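You operate a simulated robot arm through the tools that you are given. There is no shell and no other tool. Be economical: measure what you need, move in short steps, check, and stop when the job is done.

You run a simulated robot arm. Do the job below in one go: nothing can be reset, and whatever is moved stays where it is left.

Task
Put the red and blue baskets in the small pan, lid it, and wipe up the spilt coffee.
Fine: use the small yellow cloth and lay it on the small tray after. What is to be rubbed or washed off counts as gone when no trace of it is left.

Only the result counts: the job must be done as asked and must still hold three seconds after the hand-in. Knocking over, shifting, dropping, spilling or breaking anything else fails it. Lids that push on must go on centred and level and be pressed home; caps that screw on are set level and turned clockwise until they are tight. Flat cloth is picked up by pressing the open fingertips on it (5 to 10 N) and closing them slowly along it; thin cloth reads only 2 to 8 mm in the jaws.

Robot
A 6-joint arm with a two-finger parallel gripper, fixed in place. Base frame: the origin is at the foot of the arm, x ahead of it, y to its left, z up; the work surface is at about z = 0.8. Units: m, rad, N and s.
With the tool pointing down near the work surface it reaches from about 0.26 to 0.68 m from the base axis. Its first joint turns from -1.152 to 1.152 rad. Payload 2.9 kg.
The tool frame sits at the grasp point between the pads (the TCP): z along the fingers, y along the line on which they close. The tips reach 0.03 m beyond it. Largest opening 0.11 m; finger width 0.02, thickness 0.01; the body of the gripper, 0.048 by 0.112 m, starts 0.055 m behind the TCP.
Orientation is told as [roll, pitch, yaw] about the base's x, y, z axes, in that order, counted from this pose: with the fingers straight down and closing along the base's y, the tool's x points along the base's -x, its y along +y and its z along -z.

Tools
- The arm moves only by the tool drive_tool. Its argument "rows" is a list of rows, each a list of 7 numbers: the shift along the base's x, y, z in mm, then the turn, a rotation vector about the base's x, y, z in rad, then the gripper command, from -1 (shut) to 1 (fully open), values between in proportion. In form: [[x, y, z, wx, wy, wz, claw], ...]. A call has 1 to 20 rows; each row is the pose to reach, as a shift and turn from the pose commanded when the call began. Each row takes 0.2 s and may step no farther than 0.05 m and 0.15 rad from the row before; otherwise, or with a gripper value out of range, the whole call is refused. Where a pose cannot be reached the arm comes as near as it can. A force on the tool above 40 N (or 10 N above the force at the start of the call, whichever is more), or a blocked arm, ends the call early, and 0.2 s more pass. The fingers move at their own pace (about 0.108 m/s each) and stop on an object; they squeeze with about 41 N. The grip force told is the motor's: it shows also when the fingers shut on nothing. Time passes only in rows, and 0.2 s behind the last, so rows that repeat a pose let the fingers close. It gives the time, the measured TCP pose, the force on the tool (base axes), the opening and the grip force at its end, in the units of the frame above (readings bear some noise), with the torque about the TCP (base axes, N m) and any sound that the robot's microphone picked up.
- Cameras (640 x 400 px; columns grow to the right, rows downward): "scene" is fixed at [0.0805, 0.4414, 1.3796]; the picture's right is [-0.69, -0.73, 0.00], its down [-0.45, 0.42, -0.79] and it looks along [0.57, -0.54, -0.61] (base axes); focal length 328 px, centre (320, 200). "wrist" rides on the gripper at [0.072, 0.017, -0.103] in the tool frame; the picture's right is [-0.23, 0.97, 0.00], its down [-0.76, -0.18, -0.62] and it looks along [-0.61, -0.14, 0.78] (tool axes); focal length 222 px, centre (320, 200). There is no depth. A picture from a camera that has moved, and an enlarged one, comes with that camera's place and axes in the base frame and with its lens.
- grab_frame(camera): a new picture of that camera. The clock stands still meanwhile.
- enlarge(camera, box): a new picture of the part [left, top, right, bottom] of that camera's present view, enlarged. The clock stands still meanwhile.
- hand_in(): hands the job in; it is judged then, once.

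Work in short steps. Places have to be worked out from the pictures, the camera data and where the tool is seen: move nearer, look again, correct. Check each grasp and each placing, and mend what went wrong. You have 120 turns and 68 pictures in all, those below and enlarged ones among them. Open the gripper and draw the arm clear of the work before you hand the job in, unless the task says otherwise; then end with one line.

The tools are called after "Request:" by a JSON object that holds its "fn" and its "kwargs". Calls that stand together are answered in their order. drive_tool: Moves the arm, as the interface text tells. Its arguments: {"type":"object","properties":{"rows":{"type":"array","items":{"type":"array","items":{"type":"number"}}}},"required":["rows"]} The other tools are called the same way: grab_frame (camera) takes a picture; enlarge (camera, box) takes an enlarged picture of a part of a camera's view; hand_in () hands the job in.

At the start:

```text
time: 0.0
position: [0.3846, -0.2089, 1.057]
tool_rot: [-0.001, 0.001, 0.001]
wrist_force: [0.8, -0.5, 0.5]
ft_torque: [0.01, -0.01, 0.02]
opening: 0.11
finger_force: 0.0
```

scene: 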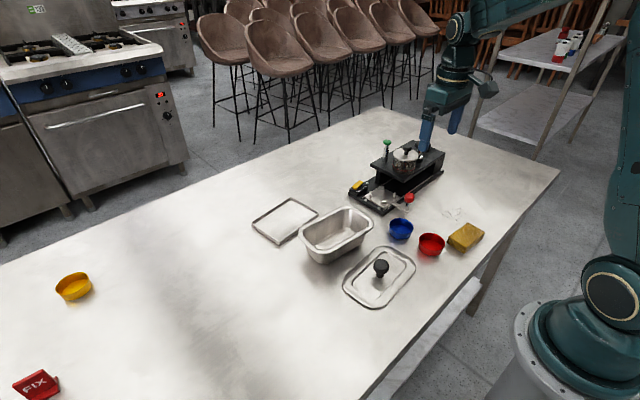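
wrist: 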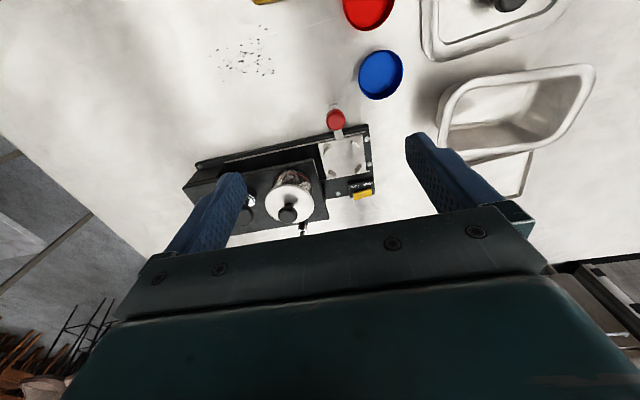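

I'll first take closer looks at the work area from the scene camera.

Request:
{"fn": "enlarge", "kwargs": {"camera": "scene", "box": [240, 180, 500, 320]}}

Request:
{"fn": "enlarge", "kwargs": {"camera": "scene", "box": [380, 180, 500, 260]}}

```text
2.46 times, centred on (370, 250) of scene
camera zoom: at [0.0805, 0.4414, 1.3796], right [-0.69, -0.73, 0.0], down [-0.45, 0.42, -0.79], along [0.57, -0.54, -0.61], focal length 808 px, centre (197, 77)
```

zoom: 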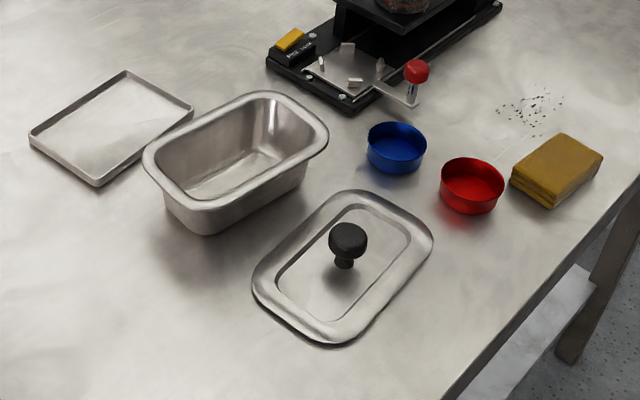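

```text
5.00 times, centred on (440, 220) of scene
camera zoom: at [0.0805, 0.4414, 1.3796], right [-0.69, -0.73, 0.0], down [-0.45, 0.42, -0.79], along [0.57, -0.54, -0.61], focal length 1641 px, centre (-280, 100)
```

zoom: 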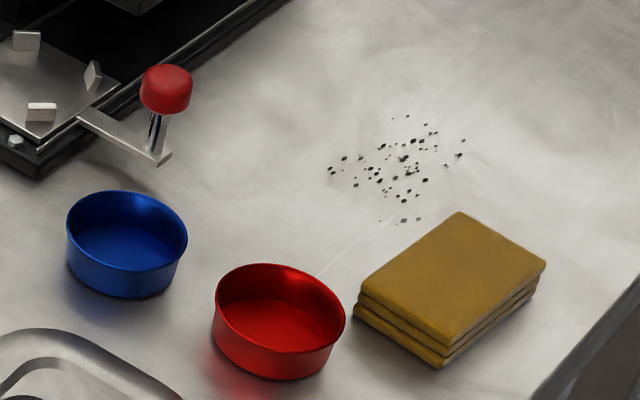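

Blue basket is about (0.38,-0.12), red (0.30,-0.13), the cloth pad (0.25,-0.225), the spill (0.32,-0.30), pan (0.45,0.035), lid (0.32,0.03), tray (0.62,0.06). I move toward the pan/baskets at a safe height to measure from the wrist camera.

Request:
{"fn": "drive_tool", "kwargs": {"rows": [[-10, 40, 0, 0, 0, 0, 1], [-20, 80, 0, 0, 0, 0, 1], [-30, 110, 0, 0, 0, 0, 1], [-34, 129, 0, 0, 0, 0, 1], [-34, 129, 0, 0, 0, 0, 1]]}}

Request:
{"fn": "grab_frame", "kwargs": {"camera": "wrist"}}

```text
time: 1.2
position: [0.352, -0.0802, 1.0609]
tool_rot: [0.0, -0.001, -0.001]
wrist_force: [0.2, 1.2, 0.5]
ft_torque: [-0.02, -0.01, 0.01]
opening: 0.1101
finger_force: 0.1
```

```text
63 pictures are left
camera wrist: at [0.2797, -0.0646, 1.1633], right [0.23, 0.97, 0.0], down [0.76, -0.18, 0.62], along [0.61, -0.14, -0.78], focal length 222 px, centre (320, 200)
```

wrist: 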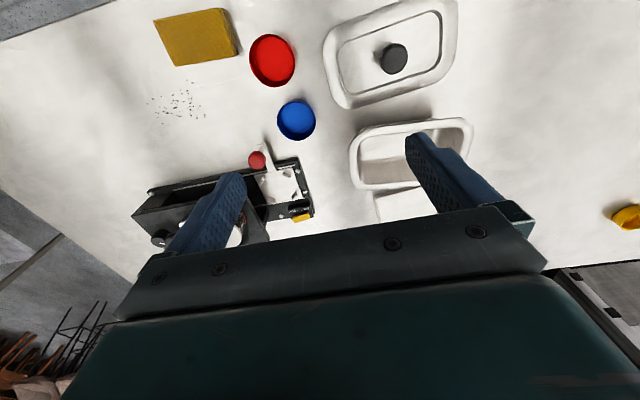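

The overview puts blue at (0.383,-0.125), red (0.303,-0.133), spill x 0.30–0.36 / y -0.34…-0.26. Now I measure the pan from above.

Request:
{"fn": "drive_tool", "kwargs": {"rows": [[20, 40, 0, 0, 0, 0, 1], [40, 80, -10, 0, 0, 0, 1], [60, 110, -20, 0, 0, 0, 1], [60, 110, -20, 0, 0, 0, 1]]}}

Request:
{"fn": "enlarge", "kwargs": {"camera": "wrist", "box": [180, 0, 480, 188]}}

```text
time: 2.2
position: [0.4137, 0.0326, 1.0373]
tool_rot: [0.0, 0.0, 0.0]
wrist_force: [0.5, -0.5, 0.2]
ft_torque: [0.02, -0.02, 0.0]
opening: 0.1101
finger_force: 0.1
```

```text
2.13 times, centred on (330, 94) of wrist
camera zoom: at [0.3402, 0.0483, 1.1408], right [0.23, 0.97, 0.0], down [0.76, -0.18, 0.62], along [0.61, -0.14, -0.78], focal length 473 px, centre (299, 426)
```

zoom: 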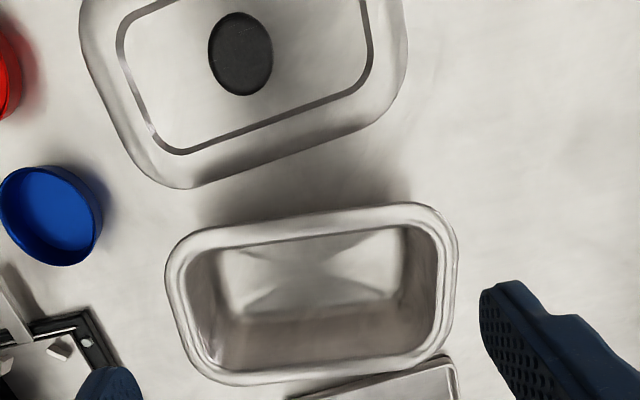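

The pan is about 0.17×0.11 m, centred near (0.460, 0.032), rim z≈0.865, long axis turned about -0.12 rad from y. I'll pinch each basket by its wall; first I hover over blue's -y wall with the jaws about 34 mm apart.

Request:
{"fn": "drive_tool", "kwargs": {"rows": [[-10, -45, 0, 0, 0, 0, 0], [-18, -90, 0, 0, 0, 0, -0.38], [-25, -135, -20, 0, 0, 0, -0.38], [-31, -175, -50, 0, 0, 0, -0.38], [-31, -188, -90, 0, 0, 0, -0.38], [-31, -188, -117, 0, 0, 0, -0.38], [-31, -188, -117, 0, 0, 0, -0.38]]}}

Request:
{"fn": "grab_frame", "kwargs": {"camera": "wrist"}}

Request:
{"fn": "enlarge", "kwargs": {"camera": "scene", "box": [340, 150, 500, 250]}}

```text
refused: row 4 steps farther than a row can; nothing moved
```

```text
61 pictures are left
camera wrist: at [0.3402, 0.0483, 1.1408], right [0.23, 0.97, 0.0], down [0.76, -0.18, 0.62], along [0.61, -0.14, -0.78], focal length 222 px, centre (320, 200)
```

wrist: 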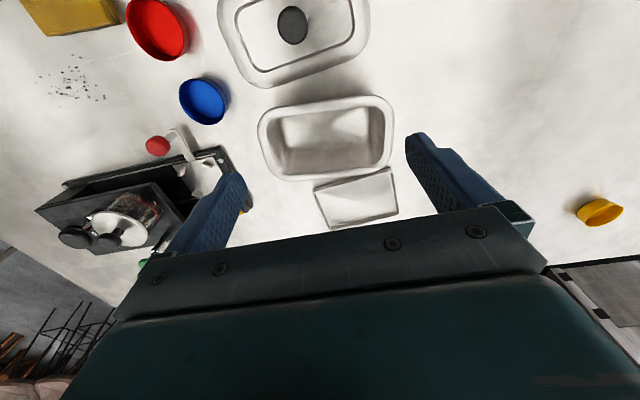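

```text
4.00 times, centred on (420, 200) of scene
camera zoom: at [0.0805, 0.4415, 1.3796], right [-0.69, -0.73, 0.0], down [-0.45, 0.42, -0.79], along [0.57, -0.54, -0.61], focal length 1313 px, centre (-80, 200)
```

zoom: 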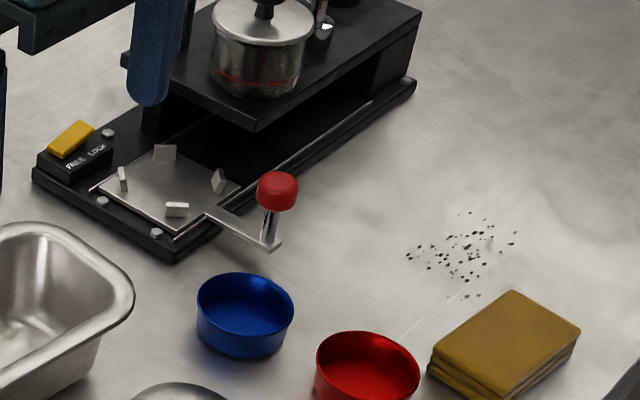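

The red lever knob sits close to blue's -y side, so I'll pinch blue on its +y wall (0.383,-0.095) instead, and use the -y end of the pan for it.

Request:
{"fn": "drive_tool", "kwargs": {"rows": [[-10, -40, 0, 0, 0, 0, 0], [-18, -80, -15, 0, 0, 0, -0.38], [-31, -115, -40, 0, 0, 0, -0.38], [-31, -128, -80, 0, 0, 0, -0.38], [-31, -128, -117, 0, 0, 0, -0.38], [-31, -128, -117, 0, 0, 0, -0.38]]}}

Request:
{"fn": "grab_frame", "kwargs": {"camera": "wrist"}}

```text
time: 3.6
position: [0.3814, -0.098, 0.9206]
tool_rot: [-0.001, 0.0, 0.001]
wrist_force: [-0.1, 0.7, 0.3]
ft_torque: [-0.01, 0.02, 0.01]
opening: 0.0341
finger_force: 0.1
```

```text
59 pictures are left
camera wrist: at [0.3083, -0.082, 1.0236], right [0.23, 0.97, 0.0], down [0.76, -0.18, 0.62], along [0.61, -0.14, -0.78], focal length 222 px, centre (320, 200)
```

wrist: 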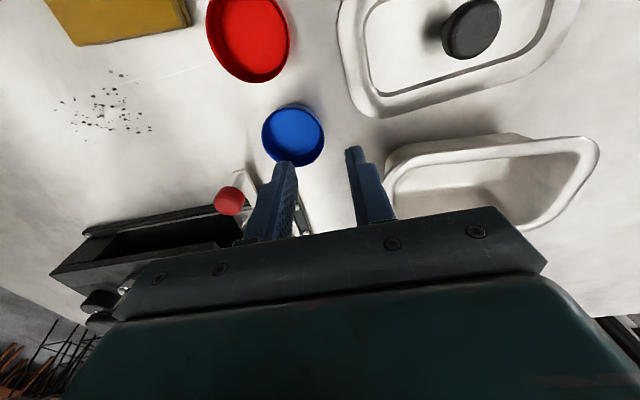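

Blue's rim centre checks out at (0.383,-0.125) with its +y wall at y≈-0.096. I lower straight down so the wall is between the tips.

Request:
{"fn": "drive_tool", "kwargs": {"rows": [[2, 1, -40, 0, 0, 0, -0.38], [2, 1, -70, 0, 0, 0, -0.38], [2, 1, -82, 0, 0, 0, -0.38], [2, 1, -82, 0, 0, 0, -0.38]]}}

Request:
{"fn": "enlarge", "kwargs": {"camera": "scene", "box": [340, 180, 460, 255]}}

```text
time: 4.6
position: [0.3826, -0.096, 0.8397]
tool_rot: [-0.001, 0.0, -0.001]
wrist_force: [1.4, -0.2, -0.4]
ft_torque: [-0.01, 0.02, 0.0]
opening: 0.0339
finger_force: 0.1
```

```text
5.33 times, centred on (400, 218) of scene
camera zoom: at [0.0805, 0.4414, 1.3796], right [-0.69, -0.73, 0.0], down [-0.45, 0.42, -0.79], along [0.57, -0.54, -0.61], focal length 1750 px, centre (-107, 107)
```

zoom: 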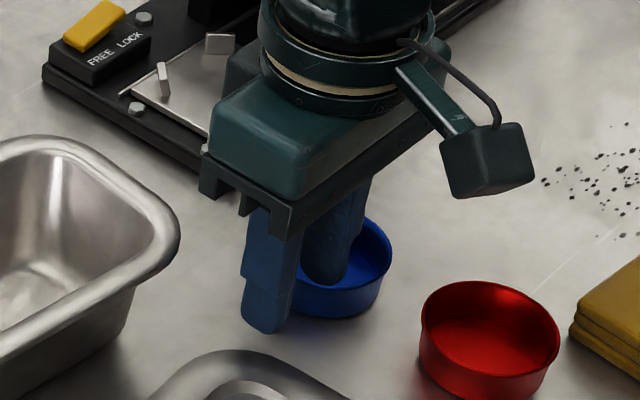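

One finger is inside and one outside the wall. I close on it, then lift a little to check the hold.

Request:
{"fn": "drive_tool", "kwargs": {"rows": [[0, 0, 0, 0, 0, 0, -0.7], [0, 0, 0, 0, 0, 0, -1], [0, 0, 0, 0, 0, 0, -1], [0, 0, 0, 0, 0, 0, -1], [0, 0, 30, 0, 0, 0, -1], [0, 0, 70, 0, 0, 0, -1], [0, 0, 100, 0, 0, 0, -1], [0, 0, 100, 0, 0, 0, -1]]}}

Request:
{"fn": "grab_frame", "kwargs": {"camera": "wrist"}}

Request:
{"fn": "enlarge", "kwargs": {"camera": "scene", "box": [340, 130, 460, 205]}}

```text
time: 6.4
position: [0.3829, -0.0961, 0.9398]
tool_rot: [0.001, 0.0, 0.0]
wrist_force: [0.0, -0.4, 0.1]
ft_torque: [0.02, 0.02, 0.01]
opening: 0.0034
finger_force: 40.8
```

```text
57 pictures are left
camera wrist: at [0.3114, -0.0803, 1.0439], right [0.23, 0.97, 0.0], down [0.76, -0.18, 0.62], along [0.61, -0.14, -0.78], focal length 222 px, centre (320, 200)
```

wrist: 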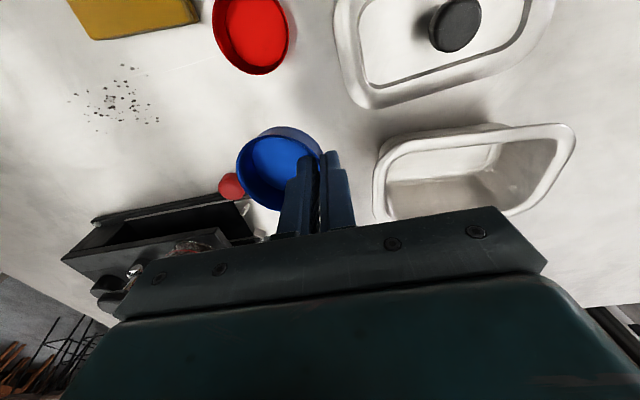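

```text
5.33 times, centred on (400, 168) of scene
camera zoom: at [0.0805, 0.4414, 1.3796], right [-0.69, -0.73, 0.0], down [-0.45, 0.42, -0.79], along [0.57, -0.54, -0.61], focal length 1750 px, centre (-107, 373)
```

zoom: 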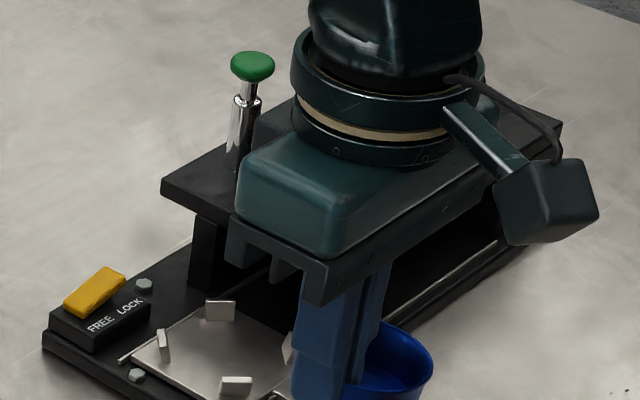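

Blue is held by its wall (3.4 mm in the jaws). I carry it over the -y half of the pan and look before lowering.

Request:
{"fn": "drive_tool", "kwargs": {"rows": [[15, 35, 5, 0, 0, 0, -1], [35, 70, 5, 0, 0, -0.05, -1], [60, 100, 5, 0, 0, -0.1, -1], [76, 121, 5, 0, 0, -0.12, -1], [76, 121, 5, 0, 0, -0.12, -1]]}}

Request:
{"fn": "grab_frame", "kwargs": {"camera": "wrist"}}

Request:
{"fn": "enlarge", "kwargs": {"camera": "scene", "box": [260, 150, 420, 250]}}

```text
time: 7.6
position: [0.4594, 0.0262, 0.943]
tool_rot: [0.0, -0.001, -0.121]
wrist_force: [-0.9, 0.0, -0.7]
ft_torque: [0.01, -0.03, -0.01]
opening: 0.0032
finger_force: 41.3
```

```text
55 pictures are left
camera wrist: at [0.3902, 0.0499, 1.0466], right [0.34, 0.94, 0.0], down [0.73, -0.27, 0.62], along [0.59, -0.21, -0.78], focal length 222 px, centre (320, 200)
```

wrist: 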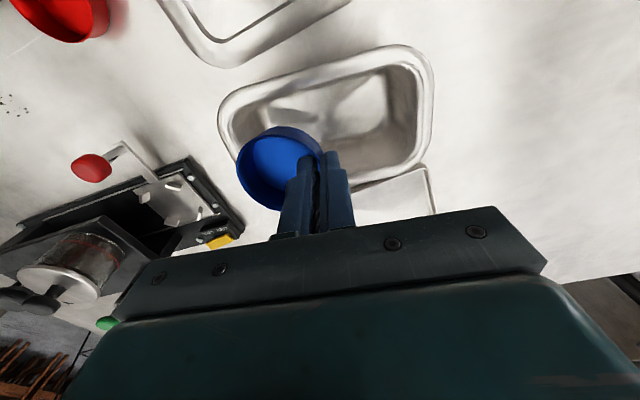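

```text
4.00 times, centred on (340, 200) of scene
camera zoom: at [0.0805, 0.4415, 1.3796], right [-0.69, -0.73, 0.0], down [-0.45, 0.42, -0.79], along [0.57, -0.54, -0.61], focal length 1313 px, centre (240, 200)
```

zoom: 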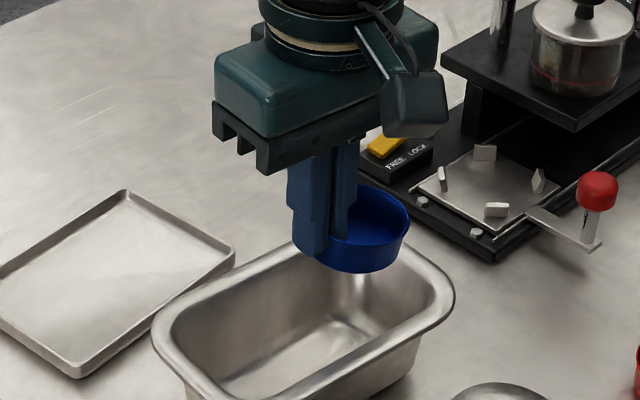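

Pan centre refined to (0.4625,0.0325). I nudge (+3,+3 mm) and lower the blue basket into the pan.

Request:
{"fn": "drive_tool", "kwargs": {"rows": [[3, 3, -20, 0, 0, 0, -1], [3, 3, -50, 0, 0, 0, -1], [3, 3, -75, 0, 0, 0, -1], [3, 3, -90, 0, 0, 0, -1], [3, 3, -96, 0, 0, 0, -1], [3, 3, -96, 0, 0, 0, -1]]}}

Request:
{"fn": "enlarge", "kwargs": {"camera": "scene", "box": [260, 180, 420, 280]}}

```text
time: 9.0
position: [0.4604, 0.0271, 0.8493]
tool_rot: [0.0, -0.002, -0.118]
wrist_force: [-0.4, 1.2, 9.9]
ft_torque: [-0.39, 0.13, -0.05]
opening: 0.0026
finger_force: 41.3
```

```text
4.00 times, centred on (340, 230) of scene
camera zoom: at [0.0804, 0.4415, 1.3796], right [-0.69, -0.73, 0.0], down [-0.45, 0.42, -0.79], along [0.57, -0.54, -0.61], focal length 1313 px, centre (240, 80)
```

zoom: 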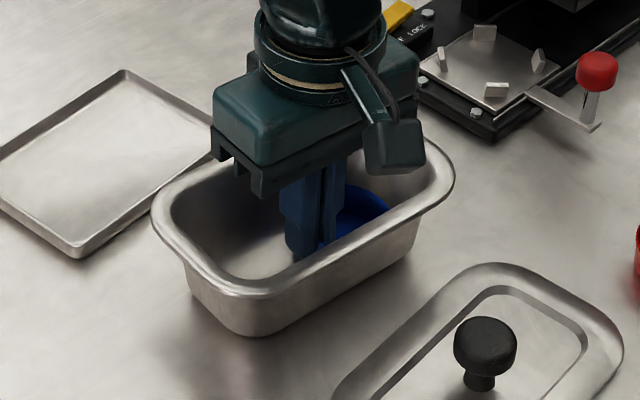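

Contact (10 N) about 6 mm early, offset toward the -y end — likely the pan's end fillet. I lift slightly, shift 6 mm toward the pan middle, and lower again.

Request:
{"fn": "drive_tool", "kwargs": {"rows": [[0, 0, 5, 0, 0, 0, -1], [1, 7, 5, 0, 0, 0, -1], [1, 7, 1, 0, 0, 0, -1], [1, 7, -2, 0, 0, 0, -1], [1, 7, -2, 0, 0, 0, -1]]}}

```text
time: 10.2
position: [0.4635, 0.0339, 0.8471]
tool_rot: [0.002, -0.002, -0.118]
wrist_force: [-0.7, 5.3, 17.6]
ft_torque: [-0.58, 0.26, -0.1]
opening: 0.0021
finger_force: 41.2
```

Contact force now acts near the basket's centre, so it is sitting on the pan floor. I ease up 2 mm and open just a little.

Request:
{"fn": "drive_tool", "kwargs": {"rows": [[0, 0, 2, 0, 0, 0, -1], [0, 0, 2, 0, 0, 0, -0.75], [0, 0, 2, 0, 0, 0, -0.75], [0, 0, 2, 0, 0, 0, -0.75]]}}

Request:
{"fn": "grab_frame", "kwargs": {"camera": "wrist"}}

```text
time: 11.2
position: [0.4615, 0.0341, 0.8469]
tool_rot: [-0.001, 0.0, -0.121]
wrist_force: [-0.9, 0.1, 0.6]
ft_torque: [-0.01, 0.05, 0.0]
opening: 0.0138
finger_force: 0.1
```

```text
52 pictures are left
camera wrist: at [0.393, 0.0582, 0.9505], right [0.34, 0.94, 0.0], down [0.73, -0.27, 0.62], along [0.59, -0.21, -0.78], focal length 222 px, centre (320, 200)
```

wrist: 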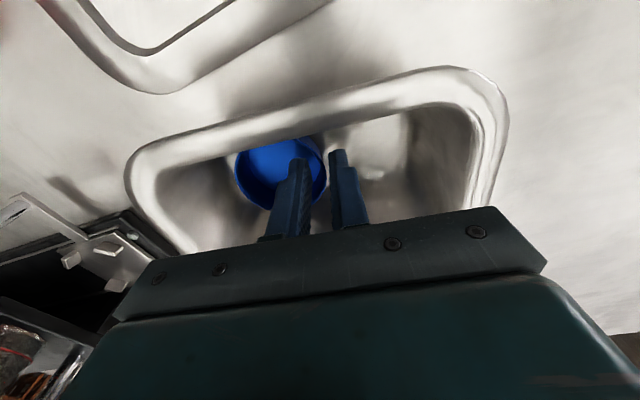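

Released. I raise straight up and look at where blue sits.

Request:
{"fn": "drive_tool", "kwargs": {"rows": [[0, 0, 30, 0, 0, 0, -0.75], [0, 0, 75, 0, 0, 0, -0.75], [-10, 0, 120, 0, 0, 0, -0.75], [-30, 0, 160, 0, 0, 0, -0.75], [-40, 0, 180, 0, 0, 0, -0.75]]}}

Request:
{"fn": "enlarge", "kwargs": {"camera": "wrist", "box": [180, 0, 480, 188]}}

Request:
{"fn": "enlarge", "kwargs": {"camera": "scene", "box": [270, 190, 398, 270]}}

```text
time: 12.4
position: [0.4227, 0.0328, 1.0301]
tool_rot: [0.0, 0.001, -0.121]
wrist_force: [0.1, 0.9, 0.4]
ft_torque: [-0.01, -0.02, 0.0]
opening: 0.0138
finger_force: 0.1
```

```text
2.13 times, centred on (330, 94) of wrist
camera zoom: at [0.3533, 0.058, 1.1333], right [0.34, 0.94, 0.0], down [0.73, -0.27, 0.62], along [0.59, -0.21, -0.78], focal length 473 px, centre (299, 426)
```

zoom: 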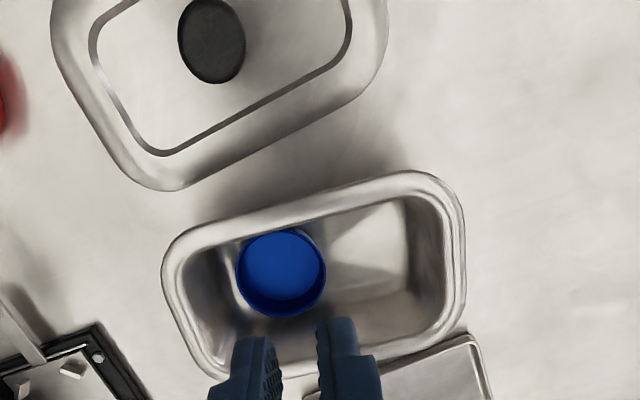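

```text
5.00 times, centred on (334, 230) of scene
camera zoom: at [0.0805, 0.4414, 1.3796], right [-0.69, -0.73, 0.0], down [-0.45, 0.42, -0.79], along [0.57, -0.54, -0.61], focal length 1641 px, centre (250, 50)
```

zoom: 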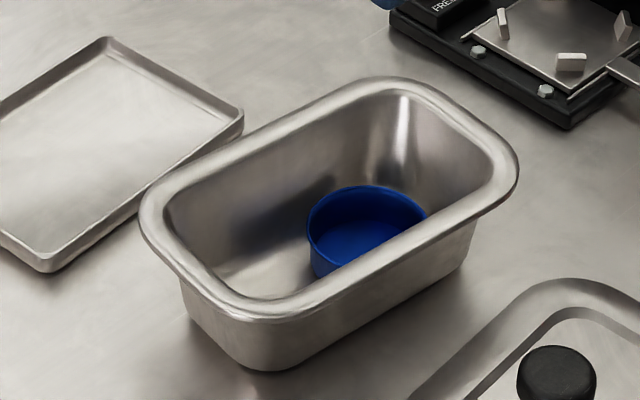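

Blue sits only ~24 mm off the pan centre; the floor half-length is ~60 mm, so I push blue gently ~9 mm toward the -y end with closed fingers to make room for red.

Request:
{"fn": "drive_tool", "kwargs": {"rows": [[20, 10, -30, 0, 0, 0, -1], [42, 20, -60, 0, 0, 0, -1], [42, 20, -105, 0, 0, 0, -1], [42, 20, -150, 0, 0, 0, -1], [42, 20, -184, 0, 0, 0, -1], [42, 14, -184, 0, 0, 0, -1], [41, 10, -184, 0, 0, 0, -1], [41, 7, -184, 0, 0, 0, -1], [41, 7, -184, 0, 0, 0, -1]]}}

```text
time: 14.4
position: [0.4641, 0.0405, 0.8442]
tool_rot: [0.0, 0.0, -0.119]
wrist_force: [0.1, 0.7, 0.8]
ft_torque: [-0.01, 0.01, -0.03]
opening: 0.0
finger_force: 37.8
```

No resistance beyond sliding. I raise and check.

Request:
{"fn": "drive_tool", "kwargs": {"rows": [[0, 3, 40, 0, 0, 0, -1], [0, 3, 90, 0, 0, 0, -1], [-20, 0, 135, 0, 0, 0, -1], [-40, -5, 175, 0, 0, 0, -1], [-41, -7, 184, 0, 0, 0, -1]]}}

Request:
{"fn": "enlarge", "kwargs": {"camera": "wrist", "box": [180, 0, 480, 188]}}

```text
time: 15.6
position: [0.4224, 0.0332, 1.0272]
tool_rot: [0.001, 0.001, -0.119]
wrist_force: [0.1, -0.3, 0.0]
ft_torque: [-0.01, 0.01, 0.0]
opening: 0.0003
finger_force: 37.8
```

```text
2.13 times, centred on (330, 94) of wrist
camera zoom: at [0.3529, 0.0569, 1.1324], right [0.34, 0.94, 0.0], down [0.73, -0.27, 0.62], along [0.59, -0.21, -0.78], focal length 473 px, centre (299, 426)
```

zoom: 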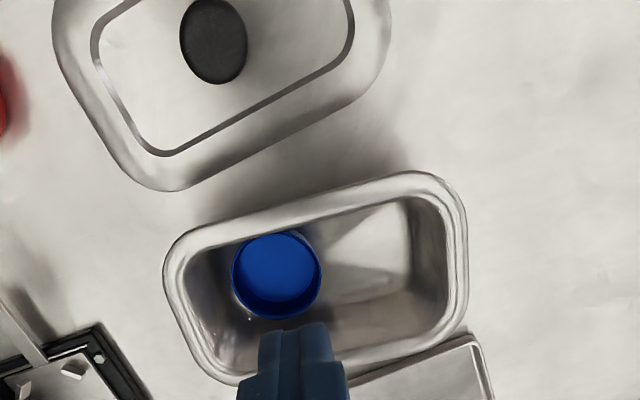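

Blue moved only a few mm; I push about 6 mm further.

Request:
{"fn": "drive_tool", "kwargs": {"rows": [[20, 10, -30, 0, 0, 0, -1], [41, 14, -70, 0, 0, 0, -1], [41, 14, -115, 0, 0, 0, -1], [41, 14, -155, 0, 0, 0, -1], [41, 14, -184, 0, 0, 0, -1], [41, 9, -184, 0, 0, 0, -1], [40, 5, -184, 0, 0, 0, -1], [40, 1, -184, 0, 0, 0, -1], [40, 1, -184, 0, 0, 0, -1]]}}

```text
time: 17.6
position: [0.4634, 0.0349, 0.8428]
tool_rot: [-0.001, 0.002, -0.119]
wrist_force: [-0.6, -0.7, -0.1]
ft_torque: [0.0, 0.03, 0.01]
opening: 0.0
finger_force: 37.4
```

Now raise and go to red with the jaw turned ~0.78 rad, hovering over its (+x,-y) wall.

Request:
{"fn": "drive_tool", "kwargs": {"rows": [[0, 3, 45, 0, 0, 0, -1], [0, 3, 90, 0, 0, 0, -1], [-10, -20, 130, 0, 0, 0.13, -0.38], [-40, -55, 130, 0, 0, 0.26, -0.38], [-65, -95, 130, 0, 0, 0.39, -0.38], [-95, -130, 120, 0, 0, 0.52, -0.38], [-120, -165, 110, 0, 0, 0.65, -0.38], [-142, -192, 90, 0, 0, 0.784, -0.38], [-142, -192, 77, 0, 0, 0.784, -0.38], [-142, -192, 77, 0, 0, 0.784, -0.38]]}}

Request:
{"fn": "grab_frame", "kwargs": {"camera": "wrist"}}

Request:
{"fn": "enlarge", "kwargs": {"camera": "scene", "box": [270, 180, 470, 305]}}

```text
time: 19.8
position: [0.3201, -0.159, 0.9199]
tool_rot: [-0.001, -0.001, 0.665]
wrist_force: [-0.5, -0.9, 0.1]
ft_torque: [-0.02, 0.0, 0.0]
opening: 0.0341
finger_force: 0.0
```

```text
48 pictures are left
camera wrist: at [0.2536, -0.191, 1.0233], right [-0.42, 0.91, 0.0], down [0.71, 0.33, 0.62], along [0.57, 0.26, -0.78], focal length 222 px, centre (320, 200)
```

wrist: 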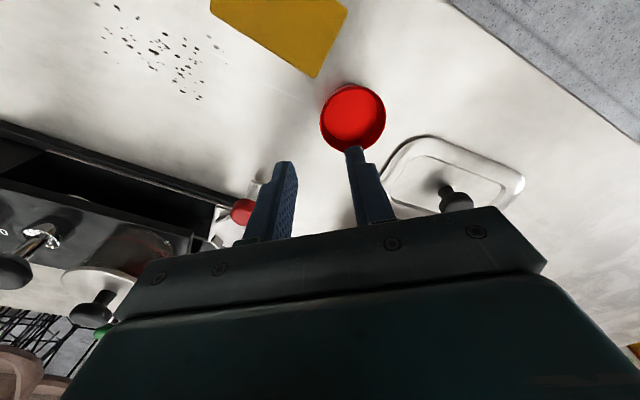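

```text
3.20 times, centred on (370, 242) of scene
camera zoom: at [0.0805, 0.4414, 1.3796], right [-0.69, -0.73, 0.0], down [-0.45, 0.42, -0.79], along [0.57, -0.54, -0.61], focal length 1050 px, centre (160, 64)
```

zoom: 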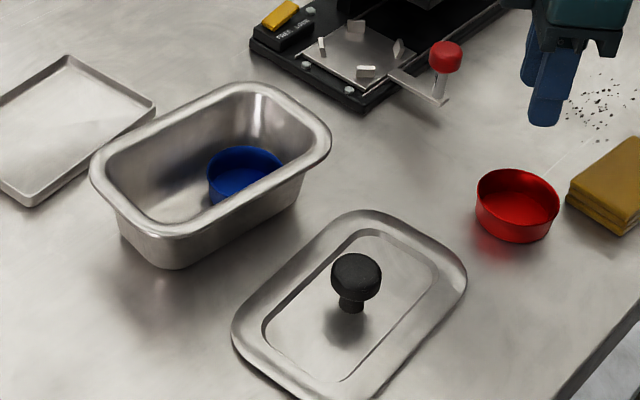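

Red's centre reads (0.302,-0.136), so its wall is right under the jaw. Lower, close, lift.

Request:
{"fn": "drive_tool", "kwargs": {"rows": [[0, 0, -40, 0, 0, 0, -0.38], [0, 0, -70, 0, 0, 0, -0.38], [0, 0, -82, 0, 0, 0, -0.38], [0, 0, -82, 0, 0, 0, -0.7], [0, 0, -82, 0, 0, 0, -1], [0, 0, -82, 0, 0, 0, -1], [0, 0, -82, 0, 0, 0, -1]]}}

```text
time: 21.4
position: [0.321, -0.1568, 0.8396]
tool_rot: [-0.002, -0.002, 0.666]
wrist_force: [0.7, 2.8, 14.0]
ft_torque: [0.62, 0.4, -0.17]
opening: 0.0065
finger_force: 41.4
```

Reading shows 6.5 mm in the jaws and 14 N upward — I look before lifting.

Request:
{"fn": "enlarge", "kwargs": {"camera": "scene", "box": [390, 190, 500, 260]}}

Request:
{"fn": "grab_frame", "kwargs": {"camera": "wrist"}}

```text
5.71 times, centred on (445, 225) of scene
camera zoom: at [0.0804, 0.4416, 1.3796], right [-0.69, -0.73, 0.0], down [-0.45, 0.42, -0.79], along [0.57, -0.54, -0.61], focal length 1876 px, centre (-394, 57)
```

zoom: 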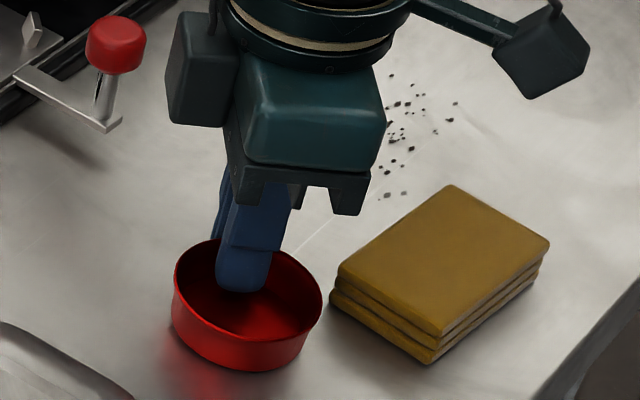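

```text
45 pictures are left
camera wrist: at [0.2539, -0.1895, 0.9424], right [-0.42, 0.91, 0.0], down [0.71, 0.33, 0.62], along [0.57, 0.26, -0.78], focal length 222 px, centre (320, 200)
```

wrist: 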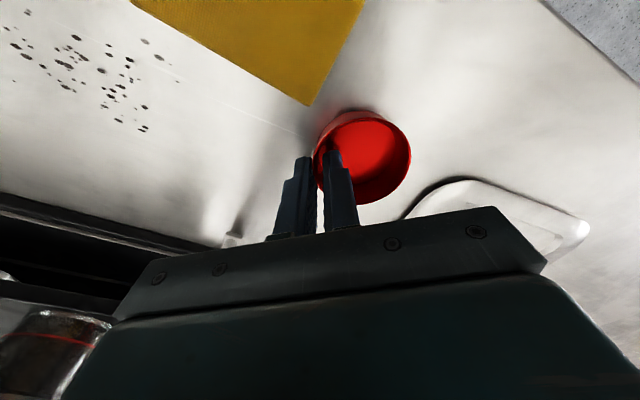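

The wall is pinched about 6 mm off-axis so the basket tilts. I reopen, let it settle, and re-measure.

Request:
{"fn": "drive_tool", "kwargs": {"rows": [[0, 0, 0, 0, 0, 0, -0.38], [0, 0, 0, 0, 0, 0, -0.38], [0, 0, 0, 0, 0, 0, -0.38]]}}

Request:
{"fn": "grab_frame", "kwargs": {"camera": "wrist"}}

Request:
{"fn": "enlarge", "kwargs": {"camera": "scene", "box": [390, 190, 500, 260]}}

```text
time: 22.2
position: [0.3217, -0.1563, 0.8394]
tool_rot: [0.001, -0.002, 0.663]
wrist_force: [0.7, 0.0, 0.4]
ft_torque: [-0.01, -0.03, -0.01]
opening: 0.0342
finger_force: 0.1
```

```text
44 pictures are left
camera wrist: at [0.2538, -0.1897, 0.9422], right [-0.42, 0.91, 0.0], down [0.71, 0.33, 0.62], along [0.57, 0.26, -0.78], focal length 222 px, centre (320, 200)
```

wrist: 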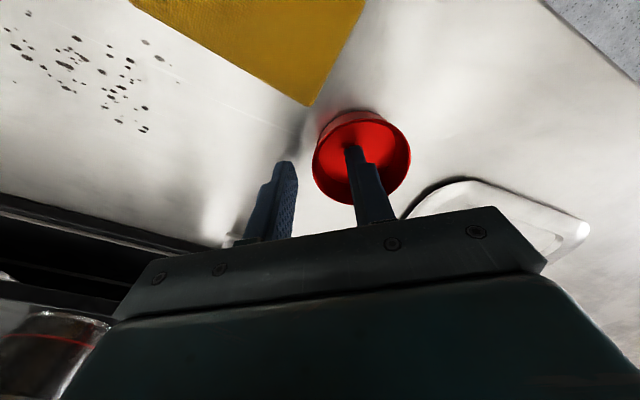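

```text
5.71 times, centred on (445, 225) of scene
camera zoom: at [0.0805, 0.4414, 1.3796], right [-0.69, -0.73, 0.0], down [-0.45, 0.42, -0.79], along [0.57, -0.54, -0.61], focal length 1876 px, centre (-394, 57)
```

zoom: 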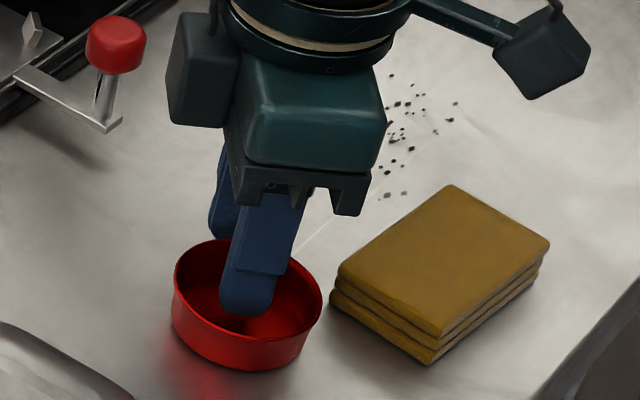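

Both views now give red's centre ≈ (0.2995,-0.139). I shift (-4,-5.5 mm) to line up with it, close, and lift.

Request:
{"fn": "drive_tool", "kwargs": {"rows": [[-4, -5.5, 0, 0, 0, 0, -0.38], [-4, -5.5, 0, 0, 0, 0, -0.6], [-4, -5.5, 0, 0, 0, 0, -0.8], [-4, -5.5, 0, 0, 0, 0, -1], [-4, -5.5, 0, 0, 0, 0, -1], [-4, -5.5, 0, 0, 0, 0, -1]]}}

```text
time: 23.6
position: [0.3176, -0.1633, 0.8384]
tool_rot: [-0.001, -0.001, 0.664]
wrist_force: [0.7, 0.7, 13.1]
ft_torque: [0.63, 0.29, -0.21]
opening: 0.0016
finger_force: 40.8
```

Good pinch (1.6 mm); the force is the tapered wall tipping the far edge onto the table. Lift and inspect.

Request:
{"fn": "drive_tool", "kwargs": {"rows": [[0, 0, 15, 0, 0, 0, -1], [0, 0, 50, 0, 0, 0, -1], [0, 0, 90, 0, 0, 0, -1], [0, 0, 120, 0, 0, 0, -1], [0, 0, 120, 0, 0, 0, -1]]}}

Request:
{"fn": "grab_frame", "kwargs": {"camera": "wrist"}}

```text
time: 24.8
position: [0.316, -0.1608, 0.9584]
tool_rot: [-0.001, 0.0, 0.663]
wrist_force: [0.4, 0.7, 0.7]
ft_torque: [-0.02, -0.02, 0.03]
opening: 0.0015
finger_force: 41.3
```

```text
42 pictures are left
camera wrist: at [0.249, -0.1935, 1.0619], right [-0.42, 0.91, 0.0], down [0.71, 0.33, 0.62], along [0.57, 0.26, -0.78], focal length 222 px, centre (320, 200)
```

wrist: 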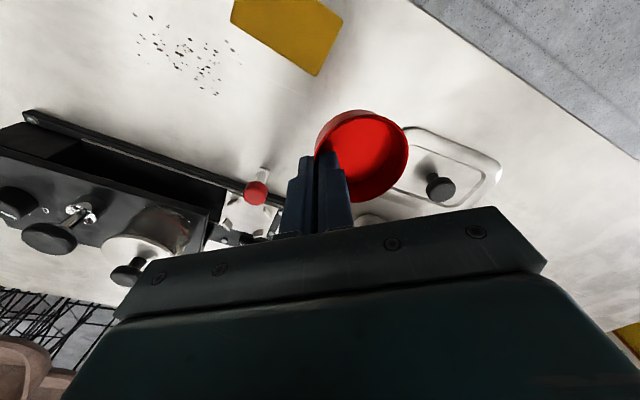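

Red is held. I carry it over the +y half of the pan (TCP target (0.4795,0.042)) keeping the jaw angle, and check.

Request:
{"fn": "drive_tool", "kwargs": {"rows": [[25, 38, 0, 0, 0, 0, -1], [55, 75, 0, 0, 0, 0, -1], [85, 112, 0, 0, 0, 0, -1], [115, 148, 0, 0, 0, 0, -1], [142, 180, 0, 0, 0, 0, -1], [163, 203, 0, 0, 0, 0, -1], [163, 203, 0, 0, 0, 0, -1]]}}

Request:
{"fn": "grab_frame", "kwargs": {"camera": "wrist"}}

Request:
{"fn": "enlarge", "kwargs": {"camera": "scene", "box": [260, 150, 420, 250]}}

```text
time: 26.4
position: [0.4819, 0.0407, 0.9601]
tool_rot: [-0.002, 0.001, 0.663]
wrist_force: [1.3, -0.6, -0.6]
ft_torque: [0.02, -0.01, -0.01]
opening: 0.0011
finger_force: 41.2
```

```text
41 pictures are left
camera wrist: at [0.4145, 0.0087, 1.0635], right [-0.42, 0.91, 0.0], down [0.71, 0.33, 0.62], along [0.57, 0.26, -0.78], focal length 222 px, centre (320, 200)
```

wrist: 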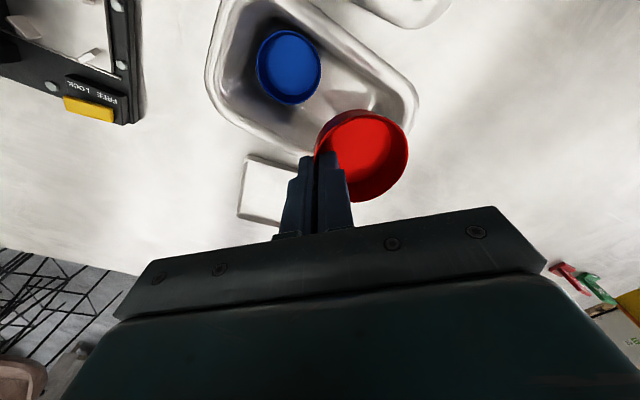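

```text
4.00 times, centred on (340, 200) of scene
camera zoom: at [0.0805, 0.4415, 1.3796], right [-0.69, -0.73, 0.0], down [-0.45, 0.42, -0.79], along [0.57, -0.54, -0.61], focal length 1313 px, centre (240, 200)
```

zoom: 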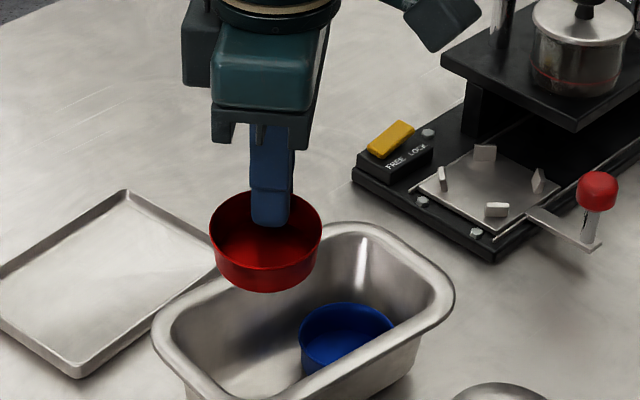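

Blue is at v≈-36 mm, and red sits over the free half. I shift -4 mm in x and lower gently.

Request:
{"fn": "drive_tool", "kwargs": {"rows": [[-4, -1, -20, 0, 0, 0, -1], [-4, -1, -55, 0, 0, 0, -1], [-4, -1, -85, 0, 0, 0, -1], [-4, -1, -100, 0, 0, 0, -1], [-4, -1, -107, 0, 0, 0, -1], [-4, -1, -110, 0, 0, 0, -1], [-4, -1, -112, 0, 0, 0, -1]]}}

Request:
{"fn": "grab_frame", "kwargs": {"camera": "wrist"}}

```text
time: 28.0
position: [0.4765, 0.0381, 0.8484]
tool_rot: [-0.001, -0.001, 0.664]
wrist_force: [1.4, 0.3, 6.9]
ft_torque: [0.23, 0.17, -0.02]
opening: 0.0011
finger_force: 41.1
```

```text
39 pictures are left
camera wrist: at [0.4088, 0.0065, 0.9507], right [-0.42, 0.91, 0.0], down [0.71, 0.33, 0.62], along [0.57, 0.26, -0.78], focal length 222 px, centre (320, 200)
```

wrist: 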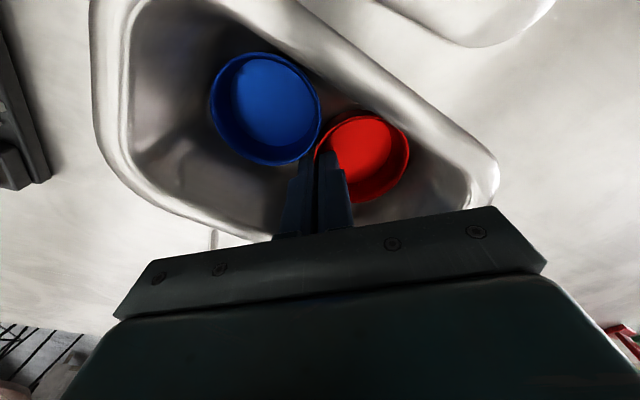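

Far edge of red is touching the floor (7 N). I release with a very small opening.

Request:
{"fn": "drive_tool", "kwargs": {"rows": [[0, 0, 0, 0, 0, 0, -0.85], [0, 0, 0, 0, 0, 0, -0.85], [0, 0, 0, 0, 0, 0, -0.85]]}}

Request:
{"fn": "grab_frame", "kwargs": {"camera": "wrist"}}

```text
time: 28.8
position: [0.4755, 0.0393, 0.8461]
tool_rot: [0.0, 0.002, 0.664]
wrist_force: [0.3, 0.8, 0.3]
ft_torque: [0.02, -0.04, -0.01]
opening: 0.0083
finger_force: 0.1
```

```text
38 pictures are left
camera wrist: at [0.4083, 0.0065, 0.95], right [-0.42, 0.91, 0.0], down [0.71, 0.33, 0.62], along [0.56, 0.26, -0.78], focal length 222 px, centre (320, 200)
```

wrist: 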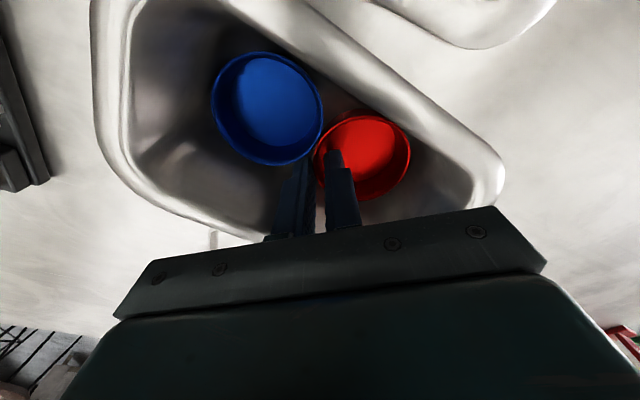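

Released cleanly. I lift straight out, then turn back and move to view the pan and lid.

Request:
{"fn": "drive_tool", "kwargs": {"rows": [[0, 0, 30, 0, 0, 0, -0.85], [0, 0, 75, 0, 0, 0, -0.85], [-10, 0, 120, 0, 0, 0, -0.85], [-25, 0, 160, 0, 0, -0.13, -0.85], [-45, 0, 190, 0, 0, -0.26, -0.6], [-65, 0, 200, 0, 0, -0.39, -0.3], [-85, 0, 210, 0, 0, -0.52, 0], [-105, 0, 210, 0, 0, -0.664, 0], [-105, 0, 210, 0, 0, -0.664, 0]]}}

Request:
{"fn": "enlarge", "kwargs": {"camera": "wrist", "box": [180, 0, 500, 200]}}

Request:
{"fn": "enlarge", "kwargs": {"camera": "scene", "box": [280, 200, 440, 320]}}

```text
time: 30.8
position: [0.3706, 0.039, 1.0555]
tool_rot: [-0.001, -0.001, -0.003]
wrist_force: [0.3, -0.6, -0.2]
ft_torque: [0.01, -0.01, 0.0]
opening: 0.0552
finger_force: 0.0
```

```text
2.00 times, centred on (340, 100) of wrist
camera zoom: at [0.2984, 0.0544, 1.1594], right [0.23, 0.97, 0.0], down [0.76, -0.18, 0.62], along [0.61, -0.14, -0.78], focal length 444 px, centre (280, 400)
```

zoom: 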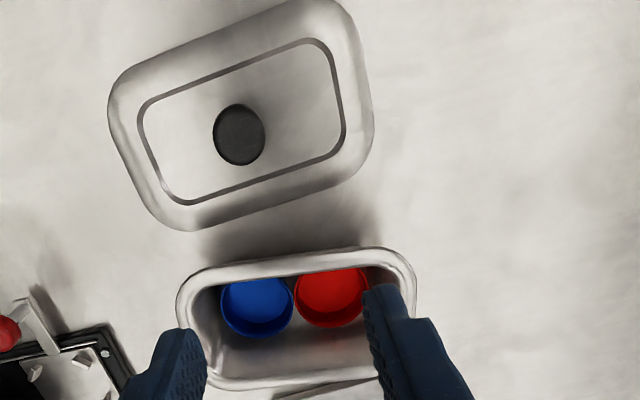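

```text
3.33 times, centred on (360, 260) of scene
camera zoom: at [0.0805, 0.4414, 1.3796], right [-0.69, -0.73, 0.0], down [-0.45, 0.42, -0.79], along [0.57, -0.54, -0.61], focal length 1094 px, centre (187, 0)
```

zoom: 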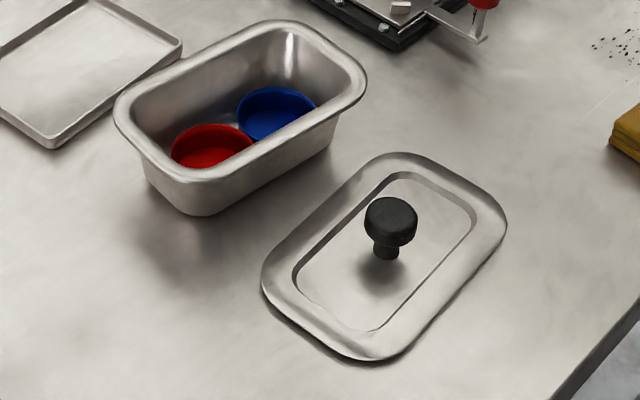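

Both baskets lie side by side in the pan, below the rim. The lid's knob is at about (0.334,0.019), top z≈0.835, lid yaw ≈+0.085. I hover above the knob with 55 mm opening.

Request:
{"fn": "drive_tool", "kwargs": {"rows": [[-12, -7, -40, 0, 0, 0.03, 0], [-25, -14, -80, 0, 0, 0.06, 0], [-37, -20, -120, 0, 0, 0.085, 0], [-37, -20, -150, 0, 0, 0.085, 0], [-37, -20, -150, 0, 0, 0.085, 0]]}}

Request:
{"fn": "grab_frame", "kwargs": {"camera": "wrist"}}

Request:
{"fn": "enlarge", "kwargs": {"camera": "scene", "box": [320, 220, 440, 310]}}

```text
time: 32.0
position: [0.332, 0.0192, 0.9053]
tool_rot: [-0.002, 0.002, 0.086]
wrist_force: [1.2, -0.4, 0.9]
ft_torque: [0.01, 0.0, -0.03]
opening: 0.0551
finger_force: 0.1
```

```text
35 pictures are left
camera wrist: at [0.2593, 0.0298, 1.0085], right [0.14, 0.99, 0.0], down [0.77, -0.11, 0.62], along [0.62, -0.09, -0.78], focal length 222 px, centre (320, 200)
```

wrist: 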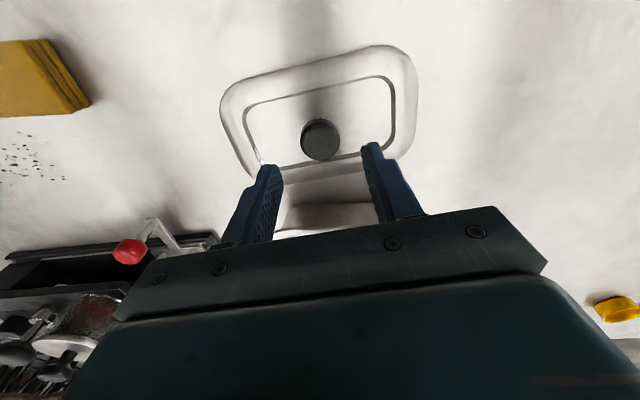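

```text
4.44 times, centred on (380, 265) of scene
camera zoom: at [0.0805, 0.4414, 1.3796], right [-0.69, -0.73, 0.0], down [-0.45, 0.42, -0.79], along [0.57, -0.54, -0.61], focal length 1459 px, centre (53, -89)
```

zoom: 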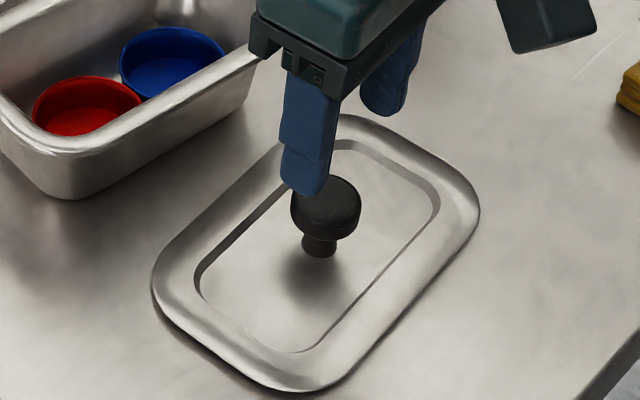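

Knob at (0.335,0.019), well within the jaw. I lower to TCP z≈0.845, close on it, and read.

Request:
{"fn": "drive_tool", "kwargs": {"rows": [[2, 0, -30, 0, 0, 0, 0], [2, 0, -50, 0, 0, 0, 0], [2, 0, -60, 0, 0, 0, 0], [2, 0, -60, 0, 0, 0, -0.3], [2, 0, -60, 0, 0, 0, -0.6], [2, 0, -60, 0, 0, 0, -1], [2, 0, -60, 0, 0, 0, -1]]}}

Request:
{"fn": "enlarge", "kwargs": {"camera": "scene", "box": [320, 220, 440, 310]}}

Request:
{"fn": "grab_frame", "kwargs": {"camera": "wrist"}}

```text
time: 33.6
position: [0.3368, 0.0189, 0.8464]
tool_rot: [0.0, 0.0, 0.086]
wrist_force: [-0.3, 0.2, 0.8]
ft_torque: [0.0, 0.0, 0.03]
opening: 0.0325
finger_force: 40.7
```

```text
4.44 times, centred on (380, 265) of scene
camera zoom: at [0.0805, 0.4414, 1.3796], right [-0.69, -0.73, 0.0], down [-0.45, 0.42, -0.79], along [0.57, -0.54, -0.61], focal length 1459 px, centre (53, -89)
```

zoom: 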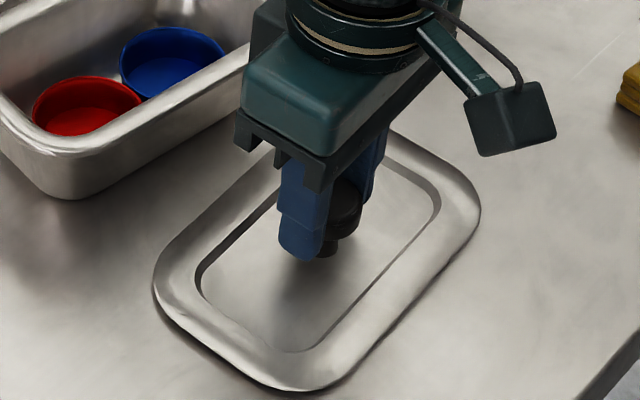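

```text
32 pictures are left
camera wrist: at [0.2624, 0.0289, 0.9499], right [0.14, 0.99, 0.0], down [0.77, -0.11, 0.62], along [0.62, -0.09, -0.78], focal length 222 px, centre (320, 200)
```

wrist: 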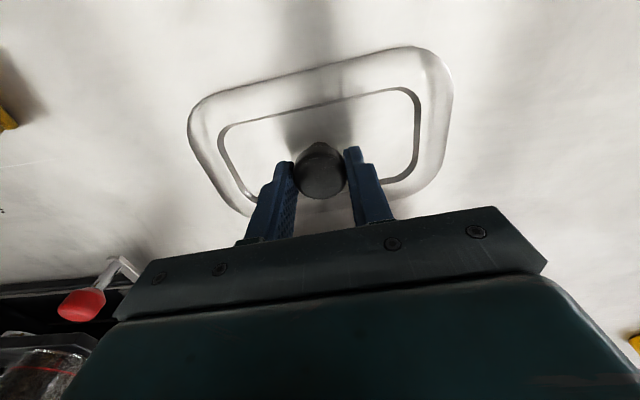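

Knob is held firmly (32.5 mm). I lift, carry the lid above the pan turning it by -0.185 rad, and check alignment.

Request:
{"fn": "drive_tool", "kwargs": {"rows": [[0, 0, 30, 0, 0, 0, -1], [0, 0, 70, 0, 0, 0, -1], [0, 0, 115, 0, 0, 0, -1], [30, 3, 120, 0, 0, -0.05, -1], [65, 6, 120, 0, 0, -0.1, -1], [100, 9, 120, 0, 0, -0.15, -1], [128, 10.5, 120, 0, 0, -0.185, -1], [128, 10.5, 120, 0, 0, -0.185, -1]]}}

Request:
{"fn": "grab_frame", "kwargs": {"camera": "wrist"}}

Request:
{"fn": "enlarge", "kwargs": {"camera": "scene", "box": [240, 150, 420, 270]}}

```text
time: 35.4
position: [0.463, 0.0295, 0.9645]
tool_rot: [-0.002, -0.001, -0.1]
wrist_force: [-0.2, -0.3, -1.2]
ft_torque: [0.01, 0.01, 0.0]
opening: 0.0328
finger_force: 41.1
```

```text
31 pictures are left
camera wrist: at [0.3932, 0.0523, 1.0677], right [0.32, 0.95, 0.0], down [0.74, -0.25, 0.62], along [0.59, -0.2, -0.78], focal length 222 px, centre (320, 200)
```

wrist: 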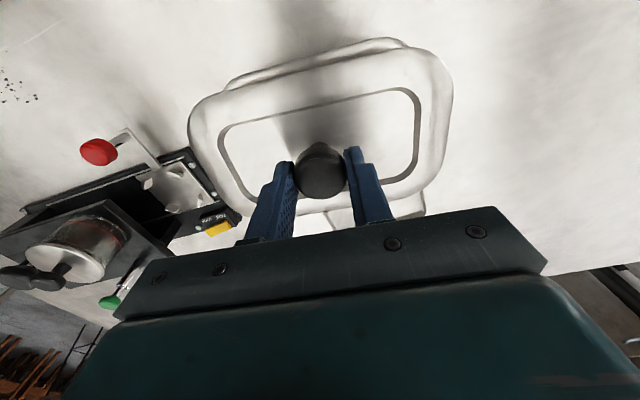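

```text
3.33 times, centred on (330, 210) of scene
camera zoom: at [0.0805, 0.4415, 1.3796], right [-0.69, -0.73, 0.0], down [-0.45, 0.42, -0.79], along [0.57, -0.54, -0.61], focal length 1094 px, centre (287, 167)
```

zoom: 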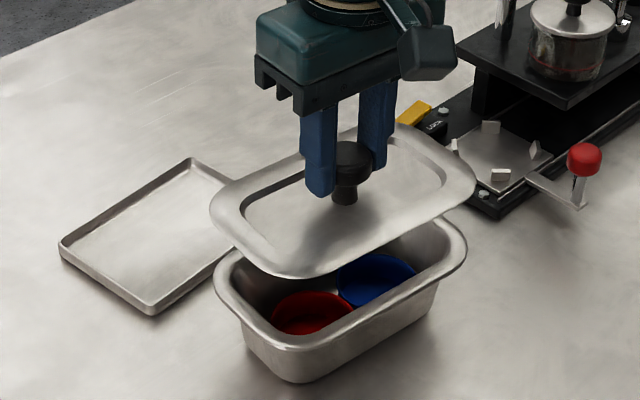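

I need a sharper view to compare lid and pan edges.

Request:
{"fn": "enlarge", "kwargs": {"camera": "scene", "box": [295, 180, 391, 270]}}

Request:
{"fn": "enlarge", "kwargs": {"camera": "wrist", "box": [170, 20, 490, 220]}}

```text
4.44 times, centred on (343, 225) of scene
camera zoom: at [0.0805, 0.4415, 1.3796], right [-0.69, -0.73, 0.0], down [-0.45, 0.42, -0.79], along [0.57, -0.54, -0.61], focal length 1459 px, centre (218, 89)
```

zoom: 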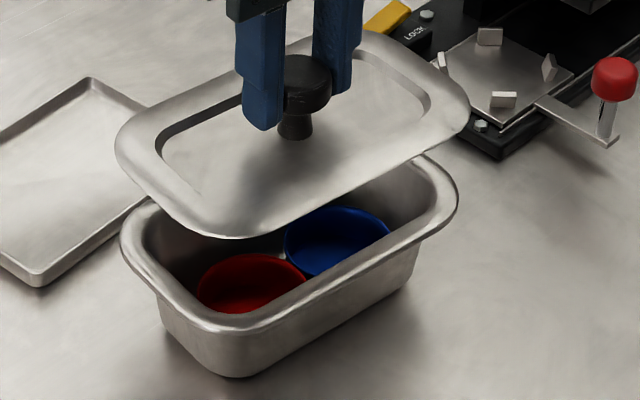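

```text
2.00 times, centred on (330, 120) of wrist
camera zoom: at [0.3932, 0.0523, 1.0677], right [0.32, 0.95, 0.0], down [0.74, -0.25, 0.62], along [0.59, -0.2, -0.78], focal length 444 px, centre (300, 360)
```

zoom: 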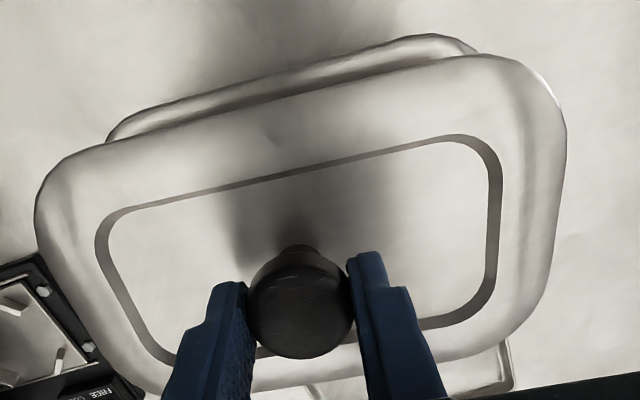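

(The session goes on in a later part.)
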